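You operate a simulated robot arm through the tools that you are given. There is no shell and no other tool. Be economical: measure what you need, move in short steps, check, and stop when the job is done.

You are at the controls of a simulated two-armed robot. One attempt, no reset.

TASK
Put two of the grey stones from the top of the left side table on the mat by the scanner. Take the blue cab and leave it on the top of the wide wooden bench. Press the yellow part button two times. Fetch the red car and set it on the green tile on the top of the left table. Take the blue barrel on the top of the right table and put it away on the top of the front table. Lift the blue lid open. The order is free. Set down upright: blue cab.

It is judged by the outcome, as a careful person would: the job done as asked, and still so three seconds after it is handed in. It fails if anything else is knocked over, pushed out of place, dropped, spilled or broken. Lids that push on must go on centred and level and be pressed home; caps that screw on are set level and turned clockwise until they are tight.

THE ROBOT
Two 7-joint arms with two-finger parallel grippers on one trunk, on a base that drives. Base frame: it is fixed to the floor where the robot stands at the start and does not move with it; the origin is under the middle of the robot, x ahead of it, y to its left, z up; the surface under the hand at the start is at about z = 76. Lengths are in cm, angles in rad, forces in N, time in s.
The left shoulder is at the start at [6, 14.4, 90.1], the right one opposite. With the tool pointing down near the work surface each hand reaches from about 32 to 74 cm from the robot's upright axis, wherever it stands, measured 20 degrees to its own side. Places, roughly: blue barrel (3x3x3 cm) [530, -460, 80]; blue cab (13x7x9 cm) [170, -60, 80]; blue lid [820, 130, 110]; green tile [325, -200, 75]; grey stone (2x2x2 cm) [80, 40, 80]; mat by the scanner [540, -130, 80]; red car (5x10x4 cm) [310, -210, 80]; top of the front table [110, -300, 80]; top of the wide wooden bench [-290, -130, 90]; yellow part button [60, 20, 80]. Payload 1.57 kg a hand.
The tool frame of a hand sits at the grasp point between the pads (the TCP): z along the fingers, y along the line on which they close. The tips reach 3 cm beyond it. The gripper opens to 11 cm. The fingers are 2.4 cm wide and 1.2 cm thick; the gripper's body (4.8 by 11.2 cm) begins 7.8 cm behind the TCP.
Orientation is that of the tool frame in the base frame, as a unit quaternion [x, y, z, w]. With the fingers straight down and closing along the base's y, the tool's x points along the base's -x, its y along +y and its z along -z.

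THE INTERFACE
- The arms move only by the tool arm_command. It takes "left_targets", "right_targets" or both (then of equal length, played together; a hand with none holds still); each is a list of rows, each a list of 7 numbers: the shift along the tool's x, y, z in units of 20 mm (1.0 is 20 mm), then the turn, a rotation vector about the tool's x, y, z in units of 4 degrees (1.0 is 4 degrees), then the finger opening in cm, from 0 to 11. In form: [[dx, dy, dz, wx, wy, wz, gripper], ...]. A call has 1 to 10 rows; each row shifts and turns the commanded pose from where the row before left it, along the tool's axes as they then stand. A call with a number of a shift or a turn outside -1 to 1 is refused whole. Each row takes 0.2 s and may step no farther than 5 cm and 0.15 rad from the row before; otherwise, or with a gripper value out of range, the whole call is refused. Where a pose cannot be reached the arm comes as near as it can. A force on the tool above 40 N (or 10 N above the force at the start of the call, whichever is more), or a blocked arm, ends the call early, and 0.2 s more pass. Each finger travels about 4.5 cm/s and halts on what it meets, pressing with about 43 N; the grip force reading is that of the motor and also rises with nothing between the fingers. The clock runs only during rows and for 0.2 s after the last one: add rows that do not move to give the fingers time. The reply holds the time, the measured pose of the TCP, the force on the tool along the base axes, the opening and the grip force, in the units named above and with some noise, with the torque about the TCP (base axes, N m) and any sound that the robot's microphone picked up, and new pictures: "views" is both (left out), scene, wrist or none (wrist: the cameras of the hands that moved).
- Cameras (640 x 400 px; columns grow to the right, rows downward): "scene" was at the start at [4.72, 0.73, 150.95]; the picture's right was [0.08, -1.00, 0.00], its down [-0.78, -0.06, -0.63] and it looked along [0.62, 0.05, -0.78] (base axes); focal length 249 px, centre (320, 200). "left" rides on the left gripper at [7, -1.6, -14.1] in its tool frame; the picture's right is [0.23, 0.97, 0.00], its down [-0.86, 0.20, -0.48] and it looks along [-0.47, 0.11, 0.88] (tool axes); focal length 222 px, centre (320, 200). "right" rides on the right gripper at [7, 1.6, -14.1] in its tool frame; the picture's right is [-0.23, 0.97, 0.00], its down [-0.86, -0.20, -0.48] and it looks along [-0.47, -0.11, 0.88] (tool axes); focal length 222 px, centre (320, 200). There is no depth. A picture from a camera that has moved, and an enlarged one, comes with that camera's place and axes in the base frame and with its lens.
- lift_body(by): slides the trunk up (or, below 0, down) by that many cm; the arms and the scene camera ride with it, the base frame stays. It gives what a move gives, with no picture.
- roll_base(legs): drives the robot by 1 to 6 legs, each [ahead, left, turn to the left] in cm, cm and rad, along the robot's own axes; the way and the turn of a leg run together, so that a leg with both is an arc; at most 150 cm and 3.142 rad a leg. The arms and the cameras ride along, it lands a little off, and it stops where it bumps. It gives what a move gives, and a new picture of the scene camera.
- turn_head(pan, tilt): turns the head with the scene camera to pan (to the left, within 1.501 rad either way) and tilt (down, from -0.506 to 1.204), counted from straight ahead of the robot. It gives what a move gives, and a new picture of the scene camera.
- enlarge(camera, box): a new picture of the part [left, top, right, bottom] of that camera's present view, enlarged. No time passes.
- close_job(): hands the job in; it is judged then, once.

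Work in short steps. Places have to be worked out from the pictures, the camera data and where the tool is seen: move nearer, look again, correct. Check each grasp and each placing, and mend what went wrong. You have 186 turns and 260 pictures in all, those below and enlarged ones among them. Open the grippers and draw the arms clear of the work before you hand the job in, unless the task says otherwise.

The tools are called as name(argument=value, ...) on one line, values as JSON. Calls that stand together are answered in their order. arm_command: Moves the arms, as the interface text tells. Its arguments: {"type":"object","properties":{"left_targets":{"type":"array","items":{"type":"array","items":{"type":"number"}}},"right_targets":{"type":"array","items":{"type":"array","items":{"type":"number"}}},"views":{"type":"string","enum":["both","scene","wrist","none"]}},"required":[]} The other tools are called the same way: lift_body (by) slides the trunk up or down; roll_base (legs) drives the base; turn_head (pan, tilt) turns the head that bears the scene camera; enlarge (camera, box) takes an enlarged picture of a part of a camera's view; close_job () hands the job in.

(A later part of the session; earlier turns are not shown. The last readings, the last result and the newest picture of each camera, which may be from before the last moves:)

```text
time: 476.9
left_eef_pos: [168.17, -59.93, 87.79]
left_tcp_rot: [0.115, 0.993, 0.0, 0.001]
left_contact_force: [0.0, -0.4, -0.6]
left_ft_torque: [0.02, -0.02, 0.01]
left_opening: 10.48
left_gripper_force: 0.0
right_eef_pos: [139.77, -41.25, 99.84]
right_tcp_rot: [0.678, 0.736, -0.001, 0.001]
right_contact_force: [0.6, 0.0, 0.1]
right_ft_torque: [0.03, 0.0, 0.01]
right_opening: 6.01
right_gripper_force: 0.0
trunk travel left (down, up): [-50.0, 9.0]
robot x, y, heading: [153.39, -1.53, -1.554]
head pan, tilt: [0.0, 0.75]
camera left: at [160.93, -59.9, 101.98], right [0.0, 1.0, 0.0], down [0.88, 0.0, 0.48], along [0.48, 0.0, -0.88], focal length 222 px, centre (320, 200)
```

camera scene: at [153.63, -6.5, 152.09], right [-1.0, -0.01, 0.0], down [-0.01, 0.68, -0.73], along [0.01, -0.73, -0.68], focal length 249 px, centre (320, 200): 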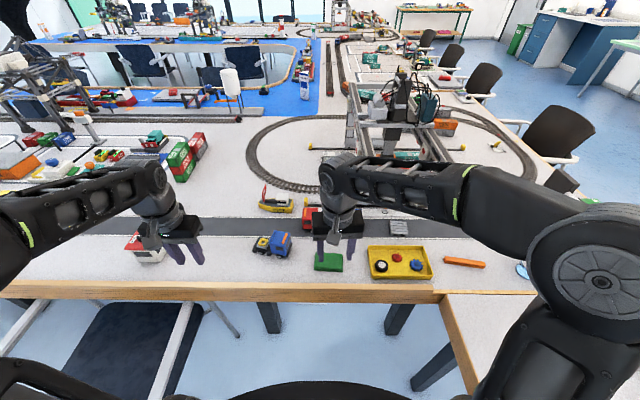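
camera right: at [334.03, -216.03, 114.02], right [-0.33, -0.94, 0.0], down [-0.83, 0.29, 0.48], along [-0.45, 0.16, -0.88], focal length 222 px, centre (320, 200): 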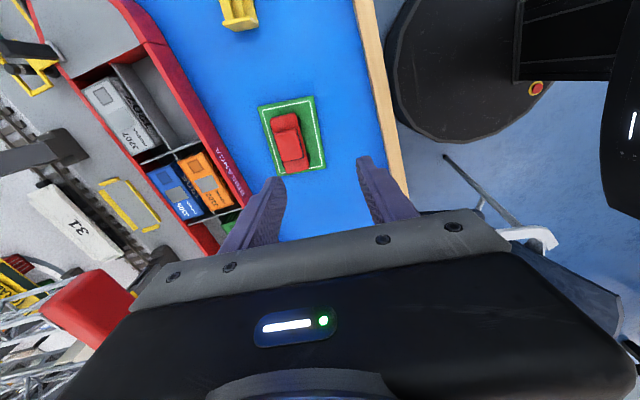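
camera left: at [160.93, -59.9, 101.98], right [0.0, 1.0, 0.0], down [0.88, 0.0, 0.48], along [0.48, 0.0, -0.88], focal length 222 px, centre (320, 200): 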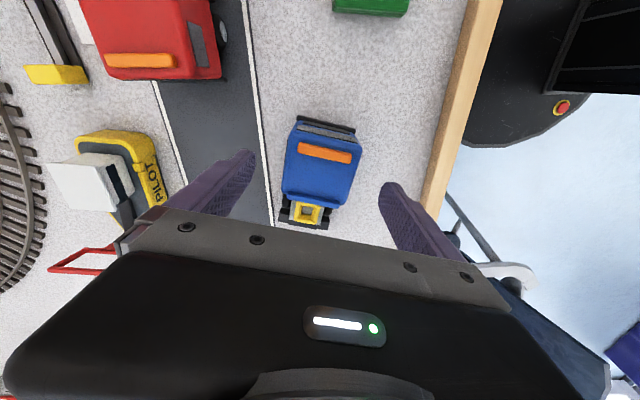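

Centred over the cab. I lower to grip height and close.

arm_command(left_targets=[[0, 0, 0.8, 0, 0, 0, 10.5], [0, 0, 0.8, 0, 0, 0, 10.5], [0, 0, 0.8, 0, 0, 0, 10.5], [0, 0, 0.7, 0, 0, 0, 10.5], [0, 0, 0.2, 0, 0, 0, 9], [0, 0, 0, 0, 0, 0, 8], [0, 0, 0, 0, 0, 0, 7], [0, 0, 0, 0, 0, 0, 6], [0, 0, 0, 0, 0, 0, 5.5], [0, 0, 0, 0, 0, 0, 5.5]], views="wrist")

```text
time: 479.1
left_eef_pos: [168.28, -60.03, 81.12]
left_tcp_rot: [0.116, 0.993, 0.0, 0.001]
left_contact_force: [-0.5, -0.9, 0.6]
left_ft_torque: [-0.08, 0.03, -0.03]
left_opening: 6.24
left_gripper_force: 36.8
right_eef_pos: [139.84, -41.09, 99.93]
right_tcp_rot: [0.678, 0.735, -0.001, 0.001]
right_contact_force: [0.0, -0.3, -0.3]
right_ft_torque: [0.03, 0.02, 0.02]
right_opening: 6.03
right_gripper_force: 0.0
trunk travel left (down, up): [-50.0, 9.0]
robot x, y, heading: [153.62, -1.35, -1.554]
head pan, tilt: [0.0, 0.75]
camera left: at [161.0, -59.95, 95.51], right [0.0, 1.0, 0.0], down [0.88, 0.0, 0.48], along [0.48, 0.0, -0.88], focal length 222 px, centre (320, 200)
```

left: 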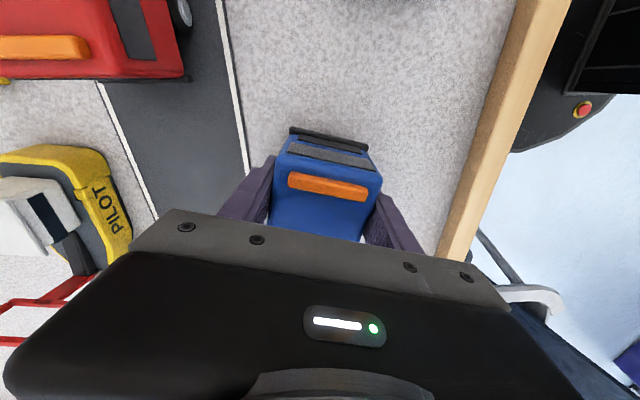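

Gripped at 6.2 cm. I lift it.

arm_command(left_targets=[[0, 0, -0.4, 0, 0, 0, 5], [0, 0, -0.8, 0, 0, 0, 5], [0, 0, -1, 0, 0, 0, 5], [0, 0, -1, 0, 0, 0, 5], [0, 0, -1, 0, 0, 0, 5], [0, 0, -1, 0, 0, 0, 5], [0, 0, -1, 0, 0, 0, 5], [0, 0, -1, 0, 0, 0, 5], [0, 0.5, -1, 0, 0, 0, 5], [0, 0.5, -0.8, 0, 0, 0, 5]], views="both")

```text
time: 481.3
left_eef_pos: [168.66, -58.07, 98.95]
left_tcp_rot: [0.116, 0.993, 0.0, 0.001]
left_contact_force: [0.4, 0.6, -4.2]
left_ft_torque: [-0.02, -0.02, 0.05]
left_opening: 6.2
left_gripper_force: 42.8
right_eef_pos: [139.95, -41.21, 99.8]
right_tcp_rot: [0.678, 0.735, 0.0, 0.0]
right_contact_force: [0.9, 0.4, -1.0]
right_ft_torque: [-0.02, 0.01, 0.01]
right_opening: 6.0
right_gripper_force: 0.1
trunk travel left (down, up): [-50.0, 9.0]
robot x, y, heading: [153.29, -0.93, -1.553]
head pan, tilt: [0.0, 0.75]
camera scene: at [153.62, -6.4, 152.09], right [-1.0, -0.01, 0.0], down [-0.01, 0.68, -0.73], along [0.01, -0.73, -0.68], focal length 249 px, centre (320, 200)
camera left: at [161.35, -57.93, 113.34], right [0.0, 1.0, 0.0], down [0.88, 0.0, 0.48], along [0.48, 0.0, -0.88], focal length 222 px, centre (320, 200)
```

scene: 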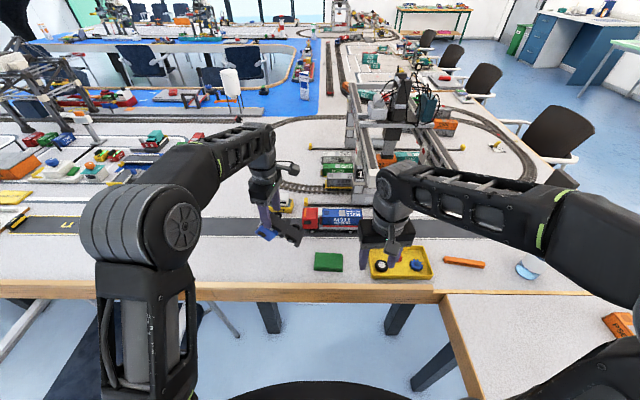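
left: 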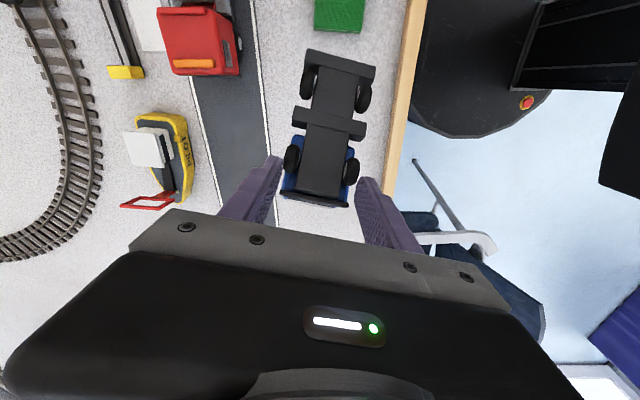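

The cab swung in the grip and hangs nose-up, but is held firmly. I will carry it so and lay it down wheels-first on the bench. I back away, turn and drive past the table's left end.

roll_base(legs=[[-120, 0, 0], [0, 0, -1.585], [150, 0, 0], [48, 0, 0]])

turn_head(pan=0.5, tilt=0.5)

```text
time: 500.6
left_eef_pos: [-100.89, 96.17, 98.98]
left_tcp_rot: [0.778, 0.628, -0.001, 0.001]
left_contact_force: [-0.9, 0.2, -3.2]
left_ft_torque: [0.03, 0.02, -0.01]
left_opening: 6.14
left_gripper_force: 43.0
right_eef_pos: [-84.55, 125.12, 99.81]
right_tcp_rot: [0.999, 0.05, 0.001, 0.0]
right_contact_force: [0.4, -0.5, 0.1]
right_ft_torque: [-0.02, -0.01, -0.01]
right_opening: 6.0
right_gripper_force: 0.1
trunk travel left (down, up): [-50.0, 9.0]
robot x, y, heading: [-44.45, 111.76, -3.11]
head pan, tilt: [0.0, 0.75]
camera scene: at [-49.51, 112.26, 152.09], right [-0.03, 1.0, 0.0], down [0.68, 0.02, -0.73], along [-0.73, -0.02, -0.68], focal length 249 px, centre (320, 200)
```

scene: 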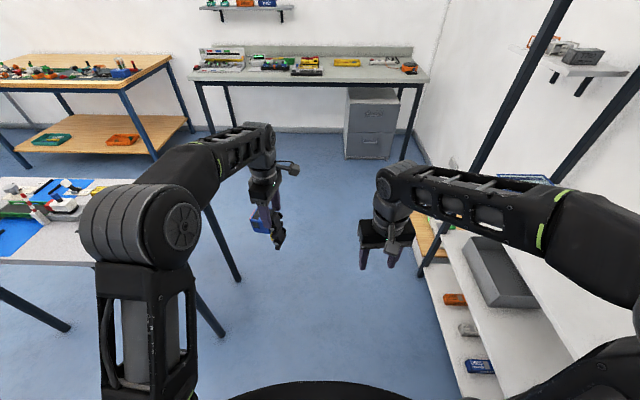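

```text
time: 501.5
left_eef_pos: [-100.76, 96.14, 99.12]
left_tcp_rot: [0.778, 0.628, 0.0, 0.001]
left_contact_force: [0.2, 0.1, -2.2]
left_ft_torque: [0.03, -0.01, -0.01]
left_opening: 6.12
left_gripper_force: 43.3
right_eef_pos: [-84.38, 125.19, 99.84]
right_tcp_rot: [0.999, 0.05, -0.001, 0.0]
right_contact_force: [0.2, 0.2, -0.6]
right_ft_torque: [0.0, -0.04, -0.01]
right_opening: 6.01
right_gripper_force: 0.1
trunk travel left (down, up): [-50.0, 9.0]
robot x, y, heading: [-44.37, 112.06, -3.11]
head pan, tilt: [0.499, 0.499]
camera scene: at [-48.99, 107.93, 154.28], right [-0.51, 0.86, 0.0], down [0.41, 0.24, -0.88], along [-0.76, -0.44, -0.48], focal length 249 px, centre (320, 200)
```

scene: 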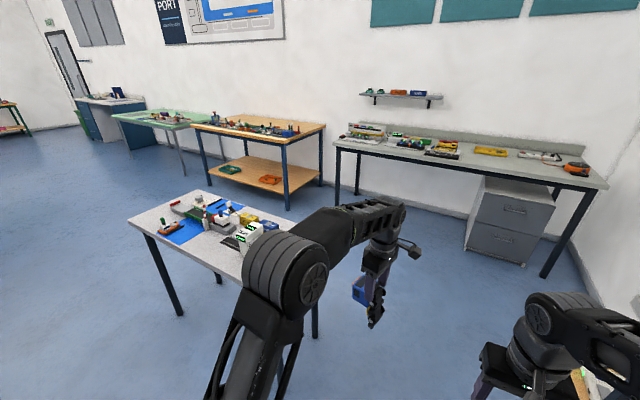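

The wooden bench spans about x -320 to -225, y -172 to -25. I go around the small table: back a little, then slide left to y about -128.

roll_base(legs=[[-16, 0, -0.03], [0, 150, 0], [14, 80, 0]])

turn_head(pan=0, tilt=0.5)

```text
time: 513.8
left_eef_pos: [-100.86, -127.76, 99.07]
left_tcp_rot: [0.793, 0.609, -0.001, 0.0]
left_contact_force: [1.2, -0.7, -2.1]
left_ft_torque: [0.02, 0.0, 0.0]
left_opening: 6.14
left_gripper_force: 43.1
right_eef_pos: [-83.23, -99.45, 99.87]
right_tcp_rot: [1.0, 0.025, 0.0, 0.001]
right_contact_force: [0.6, -0.5, -0.2]
right_ft_torque: [0.01, -0.01, -0.01]
right_opening: 6.02
right_gripper_force: 0.1
trunk travel left (down, up): [-50.0, 9.0]
robot x, y, heading: [-43.67, -113.9, 3.128]
head pan, tilt: [0.499, 0.499]
camera scene: at [-48.63, -118.45, 154.28], right [-0.46, 0.89, 0.0], down [0.42, 0.22, -0.88], along [-0.78, -0.41, -0.48], focal length 249 px, centre (320, 200)
```

scene: 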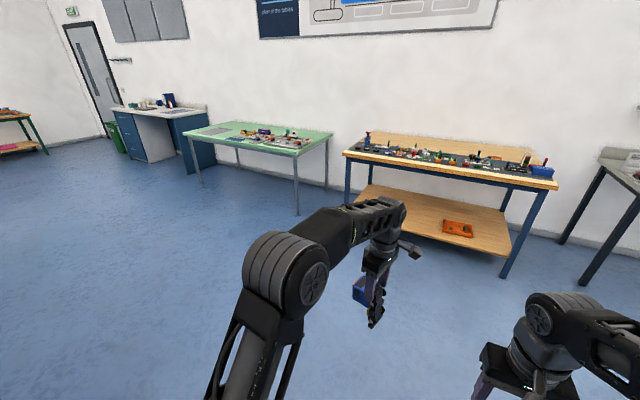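

```text
time: 514.7
left_eef_pos: [-100.99, -127.67, 99.04]
left_tcp_rot: [0.793, 0.609, -0.001, 0.001]
left_contact_force: [0.7, 0.2, -2.8]
left_ft_torque: [0.01, -0.02, -0.01]
left_opening: 6.14
left_gripper_force: 43.0
right_eef_pos: [-83.19, -99.52, 99.92]
right_tcp_rot: [1.0, 0.025, 0.0, 0.0]
right_contact_force: [0.0, -0.9, -0.5]
right_ft_torque: [0.02, 0.0, -0.02]
right_opening: 6.02
right_gripper_force: 0.0
trunk travel left (down, up): [-50.0, 9.0]
robot x, y, heading: [-43.37, -114.09, 3.126]
head pan, tilt: [0.0, 0.499]
camera scene: at [-49.66, -114.03, 154.29], right [0.02, 1.0, 0.0], down [0.48, -0.01, -0.88], along [-0.88, 0.01, -0.48], focal length 249 px, centre (320, 200)
```

scene: 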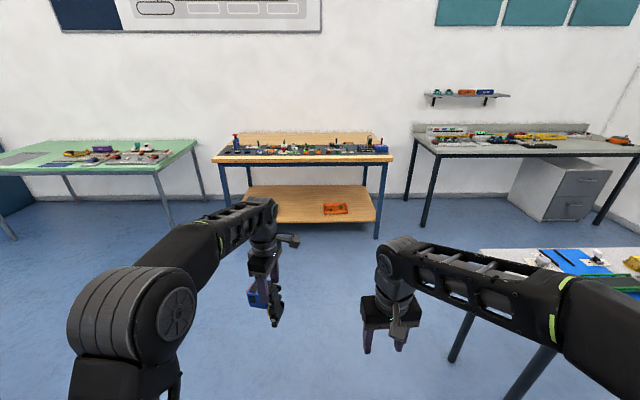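

The bench front edge is at about x = -230, y from -195 to -59. I raise the trunk and approach for a closer look at its top.

lift_body(by=8.8)

roll_base(legs=[[108, 0, 0.015]])

turn_head(pan=0, tilt=0.7)

```text
time: 515.9
left_eef_pos: [-100.92, -127.72, 107.83]
left_tcp_rot: [0.793, 0.609, -0.002, 0.0]
left_contact_force: [-0.6, 0.4, -2.1]
left_ft_torque: [0.05, -0.02, 0.01]
left_opening: 6.15
left_gripper_force: 43.3
right_eef_pos: [-83.25, -99.47, 108.67]
right_tcp_rot: [1.0, 0.025, -0.001, 0.0]
right_contact_force: [0.9, -0.1, 0.6]
right_ft_torque: [-0.01, -0.01, 0.0]
right_opening: 6.02
right_gripper_force: 0.0
trunk travel left (down, up): [-58.8, 0.2]
robot x, y, heading: [-43.59, -114.06, 3.122]
head pan, tilt: [0.0, 0.499]
```

```text
time: 521.4
left_eef_pos: [-207.88, -129.55, 107.8]
left_tcp_rot: [0.783, 0.622, -0.001, 0.001]
left_contact_force: [0.3, 0.1, -1.6]
left_ft_torque: [0.0, -0.01, -0.05]
left_opening: 6.12
left_gripper_force: 43.2
right_eef_pos: [-191.12, -100.8, 108.58]
right_tcp_rot: [0.999, 0.042, -0.001, 0.0]
right_contact_force: [0.0, 0.1, -0.9]
right_ft_torque: [-0.01, 0.02, 0.02]
right_opening: 6.0
right_gripper_force: 0.1
trunk travel left (down, up): [-58.8, 0.2]
robot x, y, heading: [-151.1, -114.27, -3.127]
head pan, tilt: [0.0, 0.499]
camera scene: at [-157.06, -114.21, 163.08], right [-0.02, 1.0, 0.0], down [0.48, 0.01, -0.88], along [-0.88, -0.01, -0.48], focal length 249 px, centre (320, 200)
```

scene: 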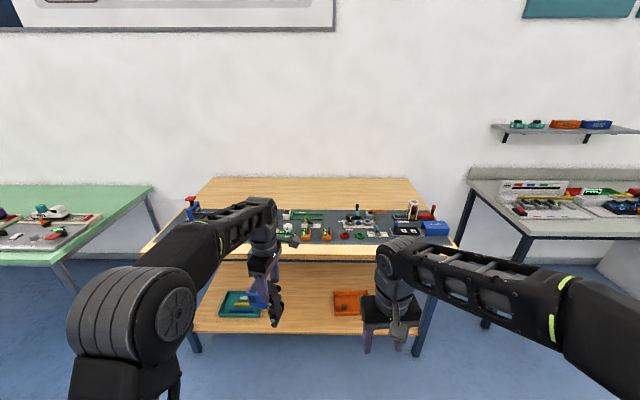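

```text
time: 522.2
left_eef_pos: [-207.73, -129.5, 107.84]
left_tcp_rot: [0.783, 0.622, -0.001, 0.0]
left_contact_force: [-0.5, 0.2, -3.0]
left_ft_torque: [0.06, -0.03, 0.01]
left_opening: 6.14
left_gripper_force: 43.2
right_eef_pos: [-190.98, -100.78, 108.72]
right_tcp_rot: [0.999, 0.041, -0.001, 0.0]
right_contact_force: [0.4, 0.0, -0.3]
right_ft_torque: [0.04, 0.05, -0.01]
right_opening: 6.01
right_gripper_force: 0.0
trunk travel left (down, up): [-58.8, 0.2]
robot x, y, heading: [-151.36, -114.39, -3.123]
head pan, tilt: [0.0, 0.7]
camera scene: at [-156.41, -114.2, 161.32], right [-0.02, 1.0, 0.0], down [0.64, 0.01, -0.77], along [-0.77, -0.01, -0.64], focal length 249 px, centre (320, 200)
```

scene: 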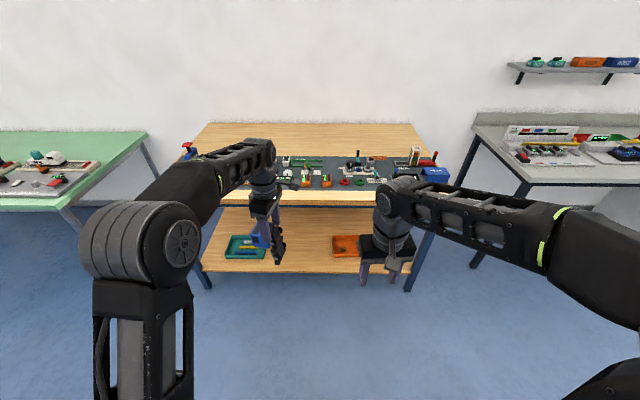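

I move closer and look at the bench top from above for free space.

roll_base(legs=[[42, 0, -0.015]])

turn_head(pan=0.35, tilt=0.85)

```text
time: 524.7
left_eef_pos: [-249.41, -128.92, 107.76]
left_tcp_rot: [0.788, 0.615, -0.001, 0.0]
left_contact_force: [-0.9, 0.8, -2.6]
left_ft_torque: [0.0, -0.01, -0.01]
left_opening: 6.14
left_gripper_force: 42.8
right_eef_pos: [-232.14, -100.35, 108.56]
right_tcp_rot: [0.999, 0.034, 0.0, 0.0]
right_contact_force: [0.8, 0.3, -0.4]
right_ft_torque: [0.01, -0.07, -0.01]
right_opening: 6.01
right_gripper_force: 0.0
trunk travel left (down, up): [-58.8, 0.2]
robot x, y, heading: [-191.83, -114.74, 3.14]
head pan, tilt: [0.0, 0.7]
camera scene: at [-197.83, -114.41, 161.31], right [0.0, 1.0, 0.0], down [0.64, 0.0, -0.76], along [-0.76, 0.0, -0.64], focal length 249 px, centre (320, 200)
```

scene: 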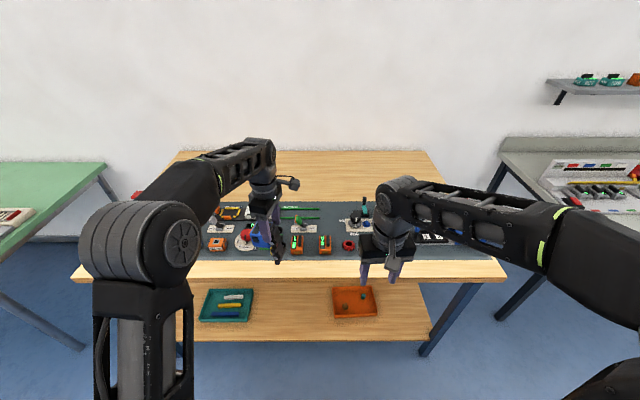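

```text
time: 525.5
left_eef_pos: [-249.42, -128.93, 107.84]
left_tcp_rot: [0.789, 0.615, -0.001, 0.001]
left_contact_force: [0.4, 0.5, -2.2]
left_ft_torque: [0.06, 0.03, -0.01]
left_opening: 6.1
left_gripper_force: 42.5
right_eef_pos: [-232.08, -100.42, 108.7]
right_tcp_rot: [0.999, 0.032, -0.001, -0.001]
right_contact_force: [1.1, 0.1, -0.8]
right_ft_torque: [0.01, 0.03, -0.05]
right_opening: 6.0
right_gripper_force: 0.0
trunk travel left (down, up): [-58.8, 0.2]
robot x, y, heading: [-192.41, -114.24, 3.14]
head pan, tilt: [0.351, 0.85]
camera scene: at [-196.59, -117.09, 160.09], right [-0.34, 0.94, 0.0], down [0.71, 0.26, -0.66], along [-0.62, -0.23, -0.75], focal length 249 px, centre (320, 200)
```

scene: 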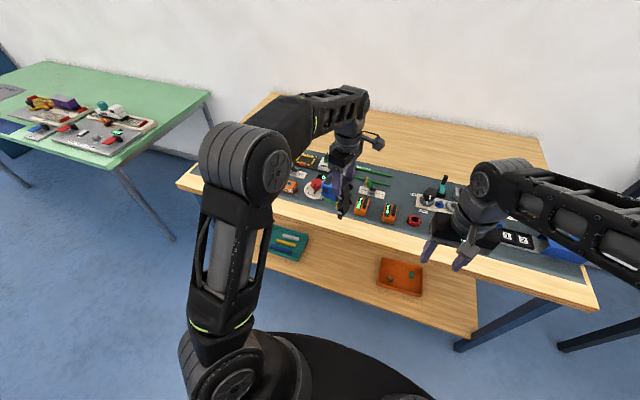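

Bench top is at about z = 84–86; a kit mat fills its middle and the rear third (x -289 to -336) is free wood. I un-yaw the left hand so it can reach there pitched forward.

arm_command(left_targets=[[0, 0, 0, 0, 0, 1, 5], [0, 0, 0, 0, 0, 1, 5], [0, 0, 0, 0, 0, 1, 5], [0, 0, 0, 0, 0, 1, 5], [0, 0, 0, 0, 0, 1, 5], [0, 0, 0, 0, 0, 1, 5], [0, 0, 0, 0, 0, 1, 5], [0, 0, 0, 0, 0, 1, 5], [0, 0, 0, 0, 0, 1, 5], [0, 0, 0, 0, 0, 1, 5]], views="none")

arm_command(left_targets=[[0, 0, 0, 0, 0, 1, 5], [0, 0, 0, 0, 0, 1, 5], [0, 0, 0, 0, 0, 1, 5], [0, 0, 0, 0, 0, 1, 5], [0, 0, 0, 0, 0, 1, 5], [0, 0, 0, 0, 0, 1, 5], [0, 0, 0, 0, 0, 1, 5], [0, 0, 0, 0, 0, 1, 5], [0, 0, 0, 0, 0, 1, 5], [0, 0, 0, 0, 0, 0, 5]], views="both")

```text
time: 527.7
left_eef_pos: [-249.31, -128.96, 107.77]
left_tcp_rot: [0.952, 0.307, 0.0, 0.0]
left_contact_force: [-0.5, -0.3, -2.2]
left_ft_torque: [0.0, -0.02, 0.01]
left_opening: 6.12
left_gripper_force: 43.2
right_eef_pos: [-232.05, -100.26, 108.74]
right_tcp_rot: [0.999, 0.033, -0.001, 0.0]
right_contact_force: [-0.3, 0.2, -0.1]
right_ft_torque: [0.03, 0.0, -0.02]
right_opening: 6.0
right_gripper_force: 0.1
trunk travel left (down, up): [-58.8, 0.2]
robot x, y, heading: [-192.27, -114.64, 3.14]
head pan, tilt: [0.351, 0.85]
```

```text
time: 529.9
left_eef_pos: [-249.27, -128.91, 107.85]
left_tcp_rot: [1.0, -0.001, 0.0, 0.001]
left_contact_force: [0.7, -0.2, -2.7]
left_ft_torque: [0.02, -0.01, 0.0]
left_opening: 6.14
left_gripper_force: 43.3
right_eef_pos: [-232.06, -100.51, 108.67]
right_tcp_rot: [0.999, 0.034, -0.001, 0.001]
right_contact_force: [-0.3, 0.4, 0.2]
right_ft_torque: [0.0, -0.05, -0.03]
right_opening: 5.99
right_gripper_force: 0.0
trunk travel left (down, up): [-58.8, 0.2]
robot x, y, heading: [-192.31, -114.48, 3.138]
head pan, tilt: [0.351, 0.85]
camera scene: at [-196.58, -117.1, 160.09], right [-0.34, 0.94, 0.0], down [0.71, 0.26, -0.66], along [-0.62, -0.23, -0.75], focal length 249 px, centre (320, 200)
camera left: at [-242.44, -127.22, 122.11], right [0.22, -0.97, 0.0], down [-0.86, -0.2, 0.48], along [-0.47, -0.11, -0.88], focal length 222 px, centre (320, 200)
```

scene: 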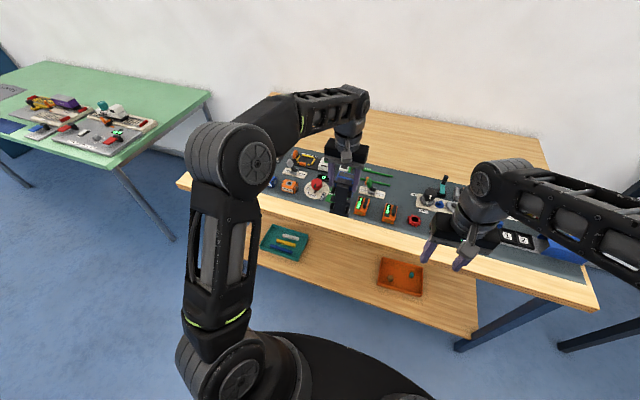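
left: 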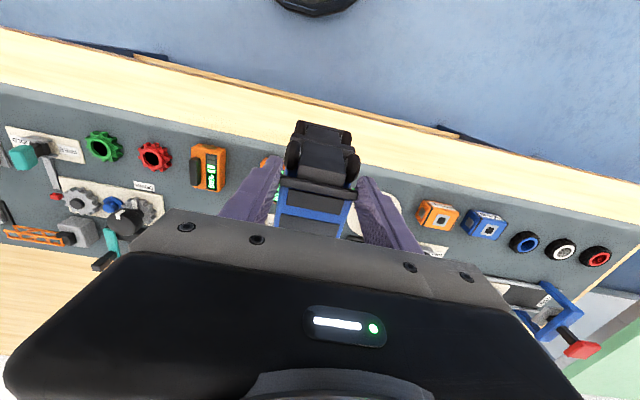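

The cab hangs tail-down with its underside facing me. Pitching the hand forward should swing the tail away from me, which is needed for laying it on its wheels. I pitch 44° and rise slightly.

arm_command(left_targets=[[-0.3, 0, 0, 0, -1, 0, 5], [-0.3, 0, 0, 0, -1, 0, 5], [-0.3, 0, 0, 0, -1, 0, 5], [-0.3, 0, 0, 0, -1, 0, 5], [-0.3, 0, 0.1, 0, -1, 0, 5], [-0.3, 0, 0.1, 0, -1, 0, 5], [-0.3, 0, 0.1, 0, -1, 0, 5], [-0.3, 0, 0.15, 0, -1, 0, 5], [-0.3, 0, 0.15, 0, -1, 0, 5], [-0.3, 0, 0.15, 0, -1, 0, 5]], views="both")

```text
time: 532.1
left_eef_pos: [-255.62, -128.79, 108.38]
left_tcp_rot: [0.94, -0.001, -0.342, 0.001]
left_contact_force: [0.1, 0.6, -2.2]
left_ft_torque: [0.02, -0.12, 0.01]
left_opening: 6.16
left_gripper_force: 43.3
right_eef_pos: [-231.98, -100.51, 108.65]
right_tcp_rot: [0.999, 0.034, -0.001, 0.0]
right_contact_force: [-0.5, -0.4, -0.2]
right_ft_torque: [-0.02, -0.03, 0.02]
right_opening: 6.01
right_gripper_force: 0.1
trunk travel left (down, up): [-58.8, 0.2]
robot x, y, heading: [-192.75, -114.2, 3.142]
head pan, tilt: [0.351, 0.85]
camera scene: at [-196.57, -117.08, 160.09], right [-0.34, 0.94, 0.0], down [0.71, 0.26, -0.66], along [-0.62, -0.23, -0.75], focal length 249 px, centre (320, 200)
camera left: at [-241.27, -127.2, 114.79], right [0.17, -0.97, -0.15], down [-0.35, -0.2, 0.92], along [-0.92, -0.11, -0.37], focal length 222 px, centre (320, 200)
```

scene: 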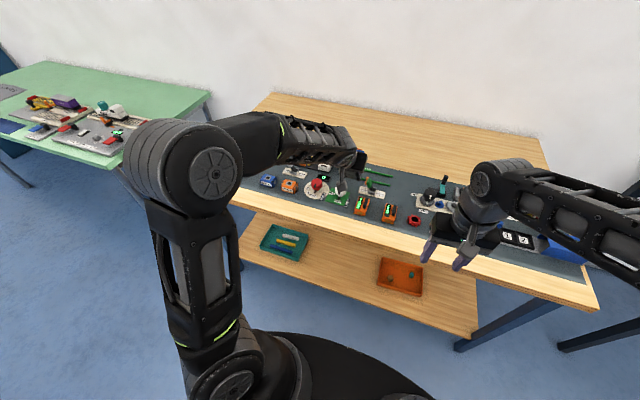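
left: 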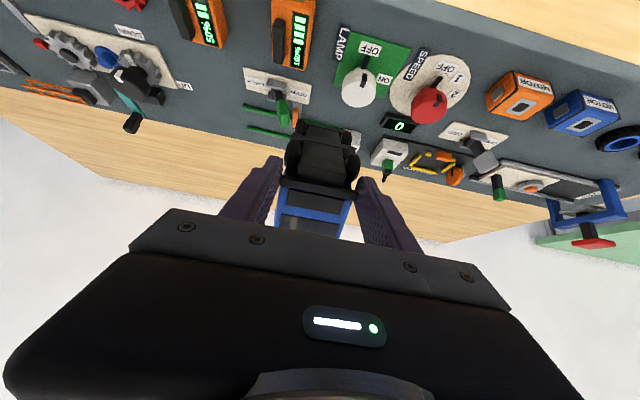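

The truck now moves rigidly with the hand, so the tail already points away and down. I roll 20 cm nearer and see how it looks.

roll_base(legs=[[20, 0, 0]])

arm_command(left_targets=[[-0.5, 0, 0.3, 0, -0.5, 0, 5], [-0.5, 0, 0.5, 0, -0.5, 0, 5], [-0.5, 0, 0.5, 0, 0, 0, 5], [-0.5, 0, 0.6, 0, 0, 0, 5], [-0.5, 0, 0.6, 0, 0, 0, 5], [-0.5, 0, 0.6, 0, 0, 0, 5], [-0.5, 0, 0.6, 0, 0, 0, 5], [-0.5, 0, 0.6, 0, 0, 0, 5], [-0.5, 0, 0.6, 0, 0, 0, 5]], views="both")

```text
time: 533.7
left_eef_pos: [-275.2, -129.09, 108.27]
left_tcp_rot: [0.94, 0.0, -0.342, 0.001]
left_contact_force: [0.5, 0.2, -2.2]
left_ft_torque: [-0.02, -0.13, 0.04]
left_opening: 6.1
left_gripper_force: 43.5
right_eef_pos: [-251.64, -100.56, 108.67]
right_tcp_rot: [0.999, 0.036, 0.0, 0.001]
right_contact_force: [-0.5, -0.5, -0.3]
right_ft_torque: [-0.02, -0.02, 0.0]
right_opening: 6.01
right_gripper_force: 0.1
trunk travel left (down, up): [-58.8, 0.2]
robot x, y, heading: [-211.79, -114.29, -3.142]
head pan, tilt: [0.351, 0.85]
camera scene: at [-216.2, -117.13, 160.08], right [-0.35, 0.94, 0.0], down [0.71, 0.26, -0.66], along [-0.62, -0.23, -0.75], focal length 249 px, centre (320, 200)
```

scene: 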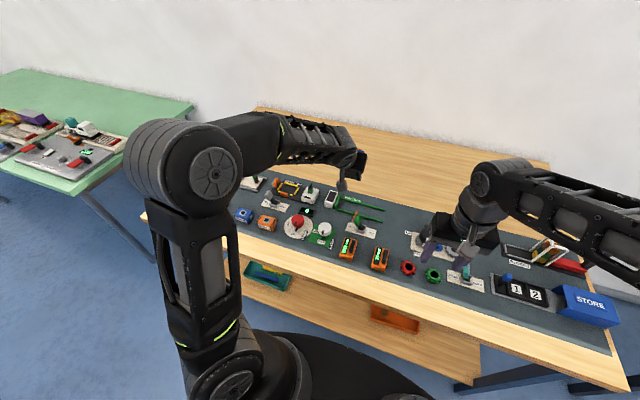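

```text
time: 535.7
left_eef_pos: [-288.41, -129.15, 107.28]
left_tcp_rot: [0.927, 0.0, -0.374, 0.0]
left_contact_force: [1.1, -0.5, -2.6]
left_ft_torque: [0.01, -0.17, -0.02]
left_opening: 6.13
left_gripper_force: 43.2
right_eef_pos: [-251.65, -100.63, 108.68]
right_tcp_rot: [0.999, 0.034, -0.002, 0.0]
right_contact_force: [-0.4, 0.6, 0.5]
right_ft_torque: [0.0, -0.02, 0.0]
right_opening: 6.0
right_gripper_force: 0.1
trunk travel left (down, up): [-58.8, 0.2]
robot x, y, heading: [-211.75, -114.72, -3.142]
head pan, tilt: [0.351, 0.85]
camera scene: at [-216.11, -117.12, 160.09], right [-0.35, 0.94, 0.0], down [0.71, 0.26, -0.66], along [-0.62, -0.23, -0.75], focal length 249 px, centre (320, 200)
camera left: at [-273.67, -127.42, 112.81], right [0.17, -0.97, -0.16], down [-0.28, -0.2, 0.94], along [-0.94, -0.11, -0.31], focal length 222 px, centre (320, 200)
```

scene: 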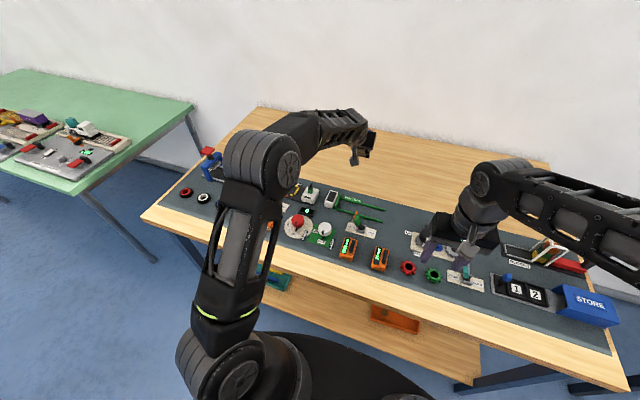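
left: 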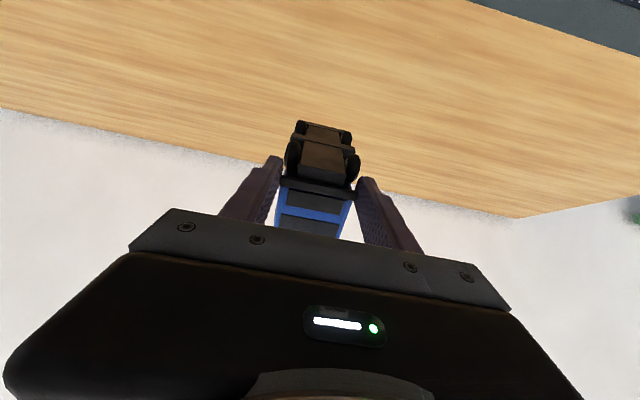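

The truck tilts tail-away at about 30° and the rear wood is clear. I extend to x about -299 while pitching a bit more.

arm_command(left_targets=[[-0.5, 0, 0.54, 0, -0.4, 0, 5], [-0.5, 0, 0.54, 0, -0.4, 0, 5], [-0.5, 0, 0.55, 0, -0.4, 0, 5], [-0.48, 0, 0.56, 0, -0.4, 0, 5], [-0.46, 0, 0.58, 0, -0.4, 0, 5], [-0.45, 0, 0.6, 0, -0.4, 0, 5], [-0.43, 0, 0.6, 0, -0.4, 0, 5], [0, 0, 0, 0, 0, 0, 5]], views="both")

```text
time: 537.5
left_eef_pos: [-298.73, -129.28, 107.0]
left_tcp_rot: [0.886, 0.0, -0.463, 0.001]
left_contact_force: [0.6, 0.6, -1.6]
left_ft_torque: [-0.01, -0.16, 0.0]
left_opening: 6.13
left_gripper_force: 42.8
right_eef_pos: [-251.61, -100.63, 108.67]
right_tcp_rot: [0.999, 0.036, -0.001, 0.0]
right_contact_force: [0.0, 0.9, -0.5]
right_ft_torque: [-0.01, 0.01, 0.0]
right_opening: 6.0
right_gripper_force: 0.0
trunk travel left (down, up): [-58.8, 0.2]
robot x, y, heading: [-211.8, -114.6, -3.143]
head pan, tilt: [0.351, 0.85]
camera scene: at [-216.02, -117.12, 160.09], right [-0.35, 0.94, 0.0], down [0.7, 0.26, -0.66], along [-0.62, -0.23, -0.75], focal length 249 px, centre (320, 200)
camera left: at [-283.19, -127.59, 109.58], right [0.13, -0.97, -0.18], down [-0.09, -0.2, 0.98], along [-0.99, -0.11, -0.12], focal length 222 px, centre (320, 200)
```

scene: 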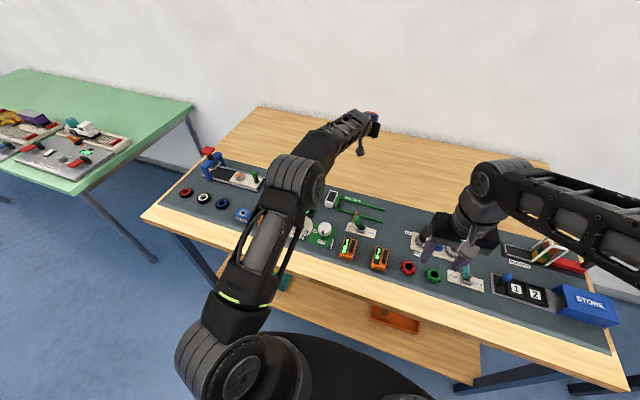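
left: 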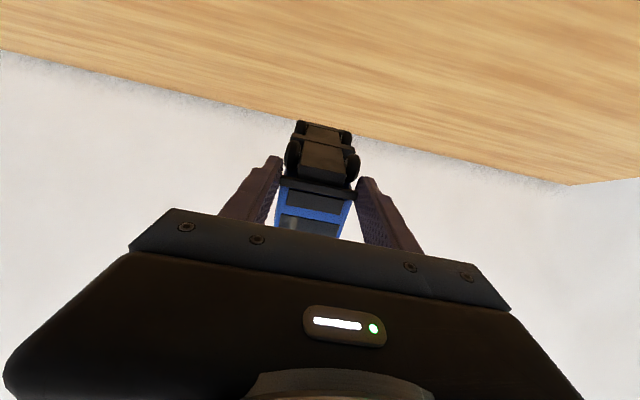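

Everything is in place above clear wood. I lower straight down about 11 cm.

arm_command(left_targets=[[0.65, 0, 0.45, 0, 0, 0, 5], [0.65, 0, 0.45, 0, 0, 0, 5], [0.65, 0, 0.45, 0, 0, 0, 5], [0.65, 0, 0.45, 0, 0, 0, 5], [0.65, 0, 0.45, 0, 0, 0, 5], [0.5, 0, 0.35, 0, 0, 0, 5], [0.3, 0, 0.2, 0, 0, 0, 5], [0, 0, 0, 0, 0, 0, 5]], views="both")

```text
time: 539.3
left_eef_pos: [-298.75, -129.07, 97.11]
left_tcp_rot: [0.886, 0.001, -0.463, 0.001]
left_contact_force: [-0.4, 0.8, -2.3]
left_ft_torque: [-0.03, -0.13, -0.02]
left_opening: 6.14
left_gripper_force: 43.5
right_eef_pos: [-251.7, -100.59, 108.67]
right_tcp_rot: [0.999, 0.035, -0.001, 0.0]
right_contact_force: [0.4, 0.1, 0.4]
right_ft_torque: [-0.02, -0.01, 0.02]
right_opening: 5.98
right_gripper_force: 0.0
trunk travel left (down, up): [-58.8, 0.2]
robot x, y, heading: [-212.18, -114.66, -3.139]
head pan, tilt: [0.351, 0.85]
camera scene: at [-216.05, -117.13, 160.09], right [-0.35, 0.94, 0.0], down [0.71, 0.26, -0.66], along [-0.62, -0.23, -0.75], focal length 249 px, centre (320, 200)
camera left: at [-283.15, -127.47, 99.69], right [0.13, -0.97, -0.19], down [-0.09, -0.2, 0.98], along [-0.99, -0.11, -0.12], focal length 222 px, centre (320, 200)
```

scene: 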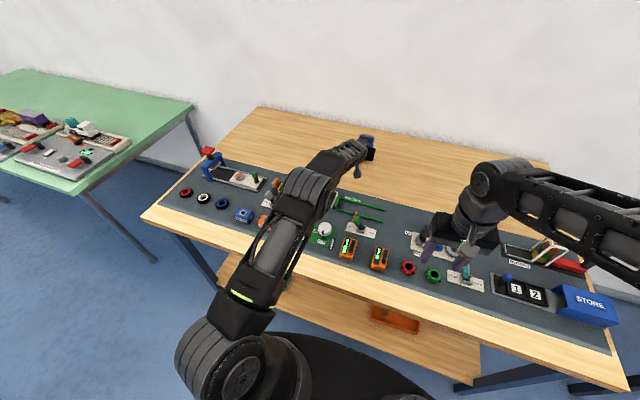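
left: 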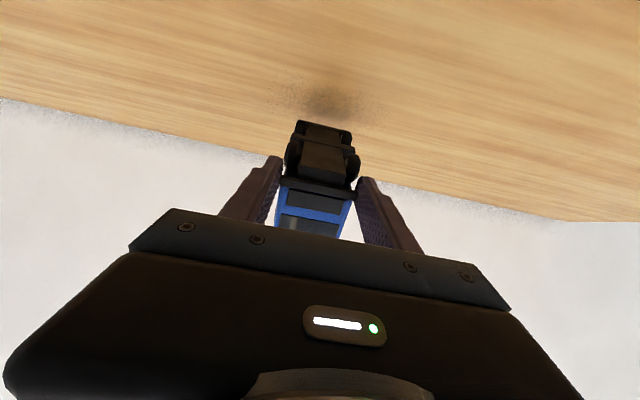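

The tail's shadow is close below. I lower in half-centimetre steps until it touches.

arm_command(left_targets=[[0.2, 0, 0.14, 0, 0, 0, 5], [0.2, 0, 0.14, 0, 0, 0, 5], [0.2, 0, 0.14, 0, 0, 0, 5], [0.2, 0, 0.14, 0, 0, 0, 5], [0, 0, 0, 0, 0, 0, 5]], views="wrist")

```text
time: 540.5
left_eef_pos: [-298.82, -129.2, 95.9]
left_tcp_rot: [0.884, 0.0, -0.468, 0.0]
left_contact_force: [2.0, -1.4, 14.9]
left_ft_torque: [-0.28, 1.49, 0.13]
left_opening: 6.09
left_gripper_force: 42.7
right_eef_pos: [-251.44, -100.47, 108.8]
right_tcp_rot: [0.999, 0.035, -0.001, 0.0]
right_contact_force: [-0.9, -0.5, 0.4]
right_ft_torque: [-0.02, 0.02, 0.01]
right_opening: 6.02
right_gripper_force: 0.1
trunk travel left (down, up): [-58.8, 0.2]
robot x, y, heading: [-211.77, -114.54, -3.137]
head pan, tilt: [0.351, 0.85]
camera left: at [-283.22, -127.48, 98.23], right [0.13, -0.97, -0.19], down [-0.08, -0.2, 0.98], along [-0.99, -0.11, -0.11], focal length 222 px, centre (320, 200)
```

left: 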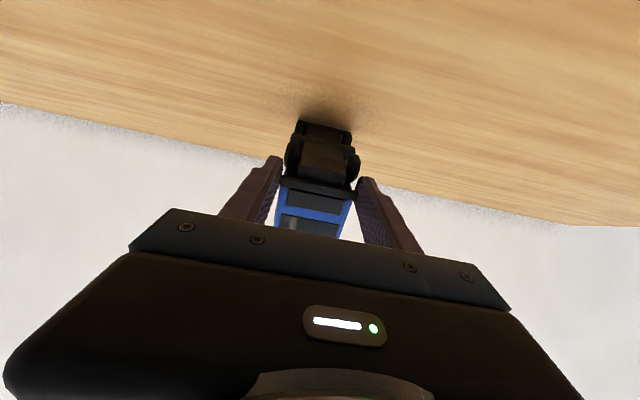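

The tail touches (about 15 N). The grip holds the truck rigidly, so I ease the grip force and move the hand in an arc toward me and down, so the truck pivots onto its wheels.

arm_command(left_targets=[[0, 0, 0, 0, 0, 0, 5.8], [0.36, 0, -0.085, 0, 0, 0, 5.85], [0.36, 0, -0.085, 0, 0, 0, 5.85], [0, 0, 0, 0, 0, 0, 5.85]], views="both")

```text
time: 541.5
left_eef_pos: [-297.63, -129.12, 94.48]
left_tcp_rot: [0.886, 0.001, -0.464, 0.001]
left_contact_force: [-1.9, -0.7, 8.8]
left_ft_torque: [-0.04, 1.38, 0.12]
left_opening: 6.14
left_gripper_force: 42.6
right_eef_pos: [-251.53, -100.54, 108.78]
right_tcp_rot: [0.999, 0.035, -0.001, 0.0]
right_contact_force: [0.8, -0.3, -0.5]
right_ft_torque: [-0.02, -0.02, -0.02]
right_opening: 6.0
right_gripper_force: 0.1
trunk travel left (down, up): [-58.8, 0.2]
robot x, y, heading: [-211.66, -114.46, -3.14]
head pan, tilt: [0.351, 0.85]
camera scene: at [-215.91, -117.11, 160.09], right [-0.35, 0.94, 0.0], down [0.7, 0.26, -0.66], along [-0.62, -0.23, -0.75], focal length 249 px, centre (320, 200)
camera left: at [-282.05, -127.43, 96.85], right [0.13, -0.97, -0.19], down [-0.09, -0.2, 0.98], along [-0.99, -0.11, -0.12], focal length 222 px, centre (320, 200)
```

scene: 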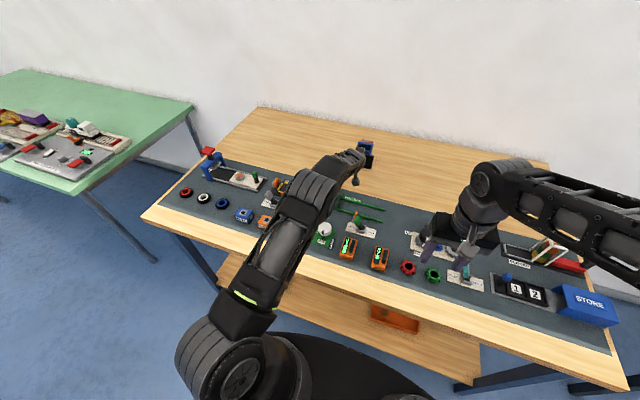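
left: 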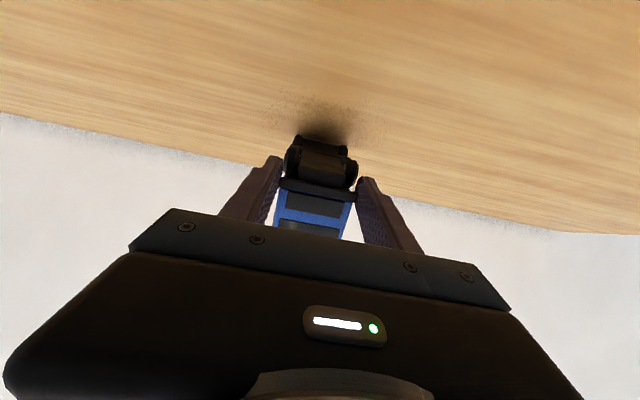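

The truck is rotating as wanted. I continue the arc.

arm_command(left_targets=[[0.39, 0, -0.065, 0, 0, 0, 5.85], [0.39, 0, -0.065, 0, 0, 0, 5.85], [0, 0, 0, 0, 0, 0, 5.85]], views="wrist")

```text
time: 542.3
left_eef_pos: [-296.45, -129.05, 93.32]
left_tcp_rot: [0.886, 0.001, -0.464, 0.001]
left_contact_force: [-2.3, 0.5, 7.7]
left_ft_torque: [0.05, 1.27, 0.01]
left_opening: 6.12
left_gripper_force: 43.0
right_eef_pos: [-251.47, -100.52, 108.7]
right_tcp_rot: [0.999, 0.036, -0.002, 0.0]
right_contact_force: [0.2, -0.7, -0.6]
right_ft_torque: [0.0, -0.03, 0.04]
right_opening: 5.98
right_gripper_force: 0.0
trunk travel left (down, up): [-58.8, 0.2]
robot x, y, heading: [-211.37, -114.16, -3.14]
head pan, tilt: [0.351, 0.85]
camera left: at [-280.9, -127.4, 95.77], right [0.13, -0.97, -0.19], down [-0.09, -0.2, 0.98], along [-0.99, -0.11, -0.12], focal length 222 px, centre (320, 200)
```

left: 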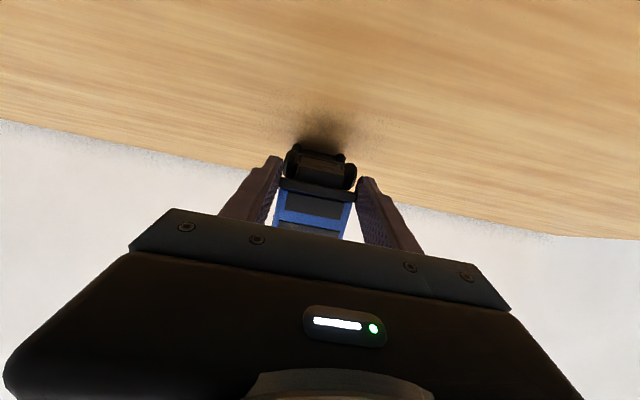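

Still nose-up roughly 17–28°. I continue the arc another 1.5 cm back and 1.2 cm down.

arm_command(left_targets=[[0.3, 0, -0.09, 0, 0, 0, 5.9], [0.3, 0, -0.09, 0, 0, 0, 5.9], [0.3, 0, -0.09, 0, 0, 0, 5.9], [0, 0, 0, 0, 0, 0, 5.9]], views="both")

enlarge(camera="scene", box=[290, 110, 430, 200])

```text
time: 543.3
left_eef_pos: [-295.05, -129.16, 92.17]
left_tcp_rot: [0.886, 0.002, -0.464, 0.002]
left_contact_force: [-3.8, -0.3, 7.7]
left_ft_torque: [-0.01, 1.43, 0.07]
left_opening: 6.15
left_gripper_force: 43.0
right_eef_pos: [-251.44, -100.5, 108.84]
right_tcp_rot: [0.999, 0.035, -0.001, 0.0]
right_contact_force: [0.6, 0.6, 0.1]
right_ft_torque: [0.01, -0.01, 0.02]
right_opening: 6.02
right_gripper_force: 0.1
trunk travel left (down, up): [-58.8, 0.2]
robot x, y, heading: [-211.98, -114.46, -3.14]
head pan, tilt: [0.351, 0.85]
camera scene: at [-215.93, -117.11, 160.09], right [-0.35, 0.94, 0.0], down [0.7, 0.26, -0.66], along [-0.62, -0.23, -0.75], focal length 249 px, centre (320, 200)
camera left: at [-279.47, -127.5, 94.64], right [0.13, -0.97, -0.19], down [-0.09, -0.2, 0.98], along [-0.99, -0.11, -0.12], focal length 222 px, centre (320, 200)
```

scene: 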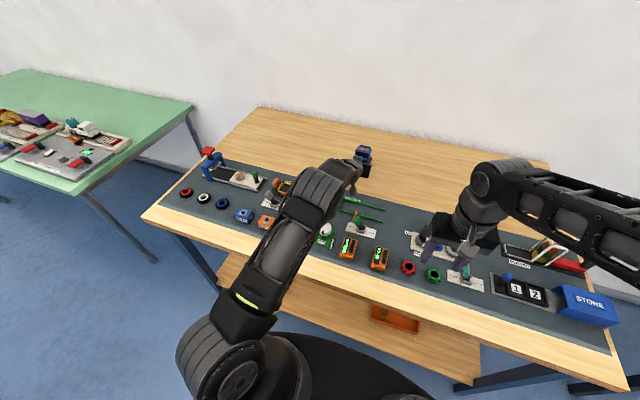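
left: 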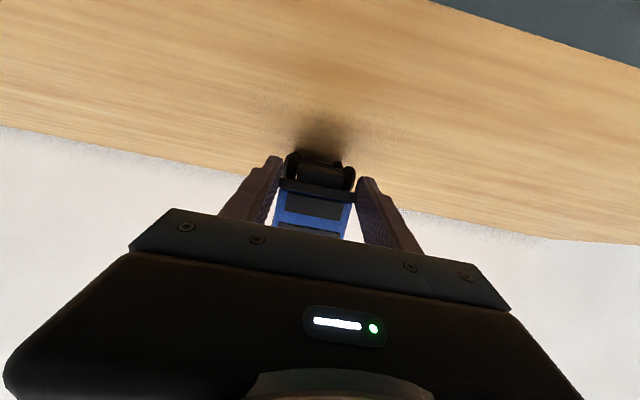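

```text
4.44 times, centred on (360, 155) of scene
camera zoom: at [-215.93, -117.11, 160.09], right [-0.35, 0.94, 0.0], down [0.7, 0.26, -0.66], along [-0.62, -0.23, -0.75], focal length 1108 px, centre (142, 400)
```

zoom: 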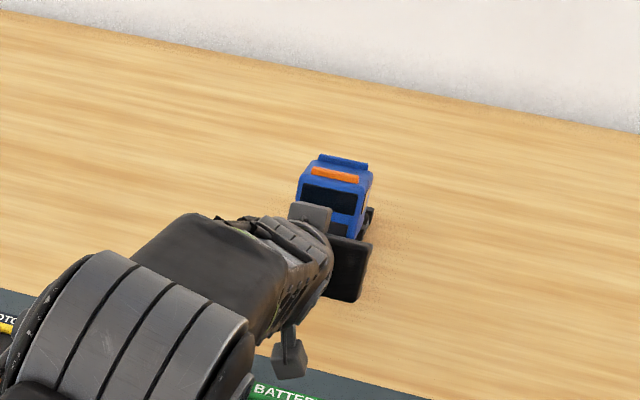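

Visible in the zoom, still somewhat nose-up. I continue another 2.4 cm back and down in small steps.

arm_command(left_targets=[[0.4, 0, -0.08, 0, 0, 0, 5.9], [0.4, 0, -0.08, 0, 0, 0, 5.9], [0.4, 0, -0.08, 0, 0, 0, 5.9], [0.4, 0, -0.08, 0, 0, 0, 5.9], [0, 0, 0, 0, 0, 0, 5.9]], views="wrist")

enlarge(camera="scene", box=[300, 110, 430, 200])

```text
time: 544.5
left_eef_pos: [-292.62, -129.18, 89.96]
left_tcp_rot: [0.886, 0.0, -0.464, 0.001]
left_contact_force: [-0.2, -0.7, 10.6]
left_ft_torque: [-0.03, 1.41, 0.04]
left_opening: 6.09
left_gripper_force: 42.8
right_eef_pos: [-251.45, -100.52, 108.77]
right_tcp_rot: [0.999, 0.035, -0.001, 0.001]
right_contact_force: [0.5, 0.8, -0.1]
right_ft_torque: [-0.02, 0.02, -0.02]
right_opening: 6.0
right_gripper_force: 0.1
trunk travel left (down, up): [-58.8, 0.2]
robot x, y, heading: [-211.97, -114.75, -3.141]
head pan, tilt: [0.351, 0.85]
camera left: at [-277.11, -127.47, 92.44], right [0.13, -0.97, -0.19], down [-0.09, -0.2, 0.98], along [-0.99, -0.11, -0.12], focal length 222 px, centre (320, 200)
```

left: 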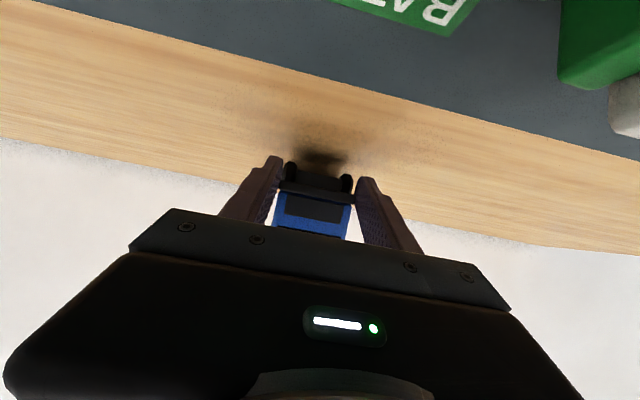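

```text
4.44 times, centred on (365, 155) of scene
camera zoom: at [-215.83, -117.1, 160.1], right [-0.35, 0.94, 0.0], down [0.7, 0.26, -0.66], along [-0.62, -0.23, -0.75], focal length 1108 px, centre (120, 400)
```

zoom: 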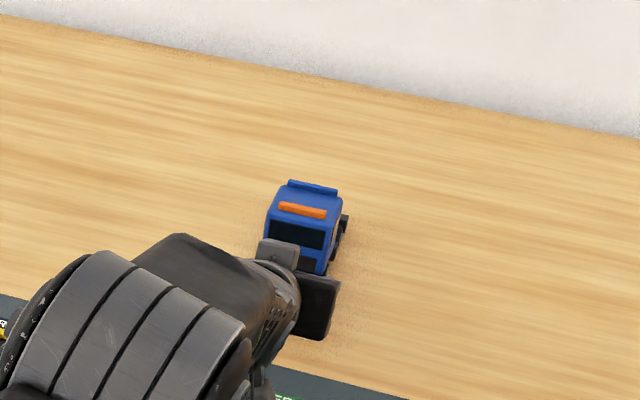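

I enlarge more to judge whether the truck is level yet.

enlarge(camera="scene", box=[345, 140, 395, 175])

enlarge(camera="left", box=[240, 130, 400, 250])

```text
11.43 times, centred on (370, 158) of scene
camera zoom: at [-215.83, -117.1, 160.1], right [-0.35, 0.94, 0.0], down [0.7, 0.26, -0.66], along [-0.62, -0.23, -0.75], focal length 2848 px, centre (-251, 686)
```

zoom: 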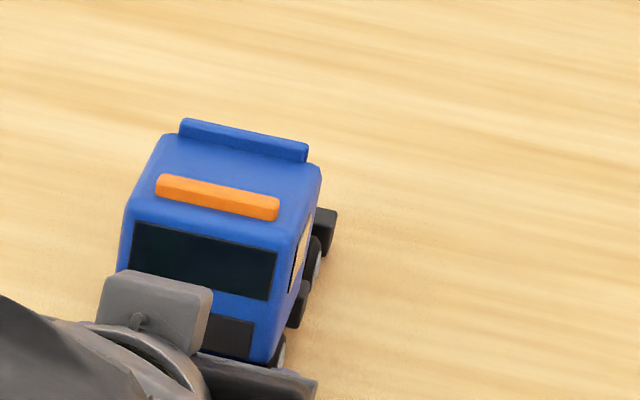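

```text
3.33 times, centred on (320, 190) of left
camera zoom: at [-277.11, -127.47, 92.44], right [0.13, -0.97, -0.19], down [-0.09, -0.2, 0.98], along [-0.99, -0.11, -0.12], focal length 740 px, centre (320, 233)
```

zoom: 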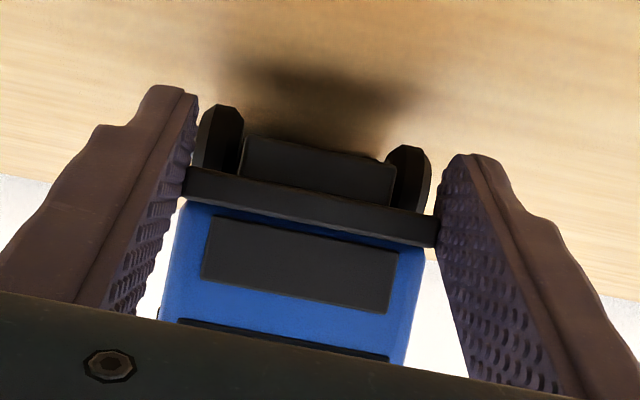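

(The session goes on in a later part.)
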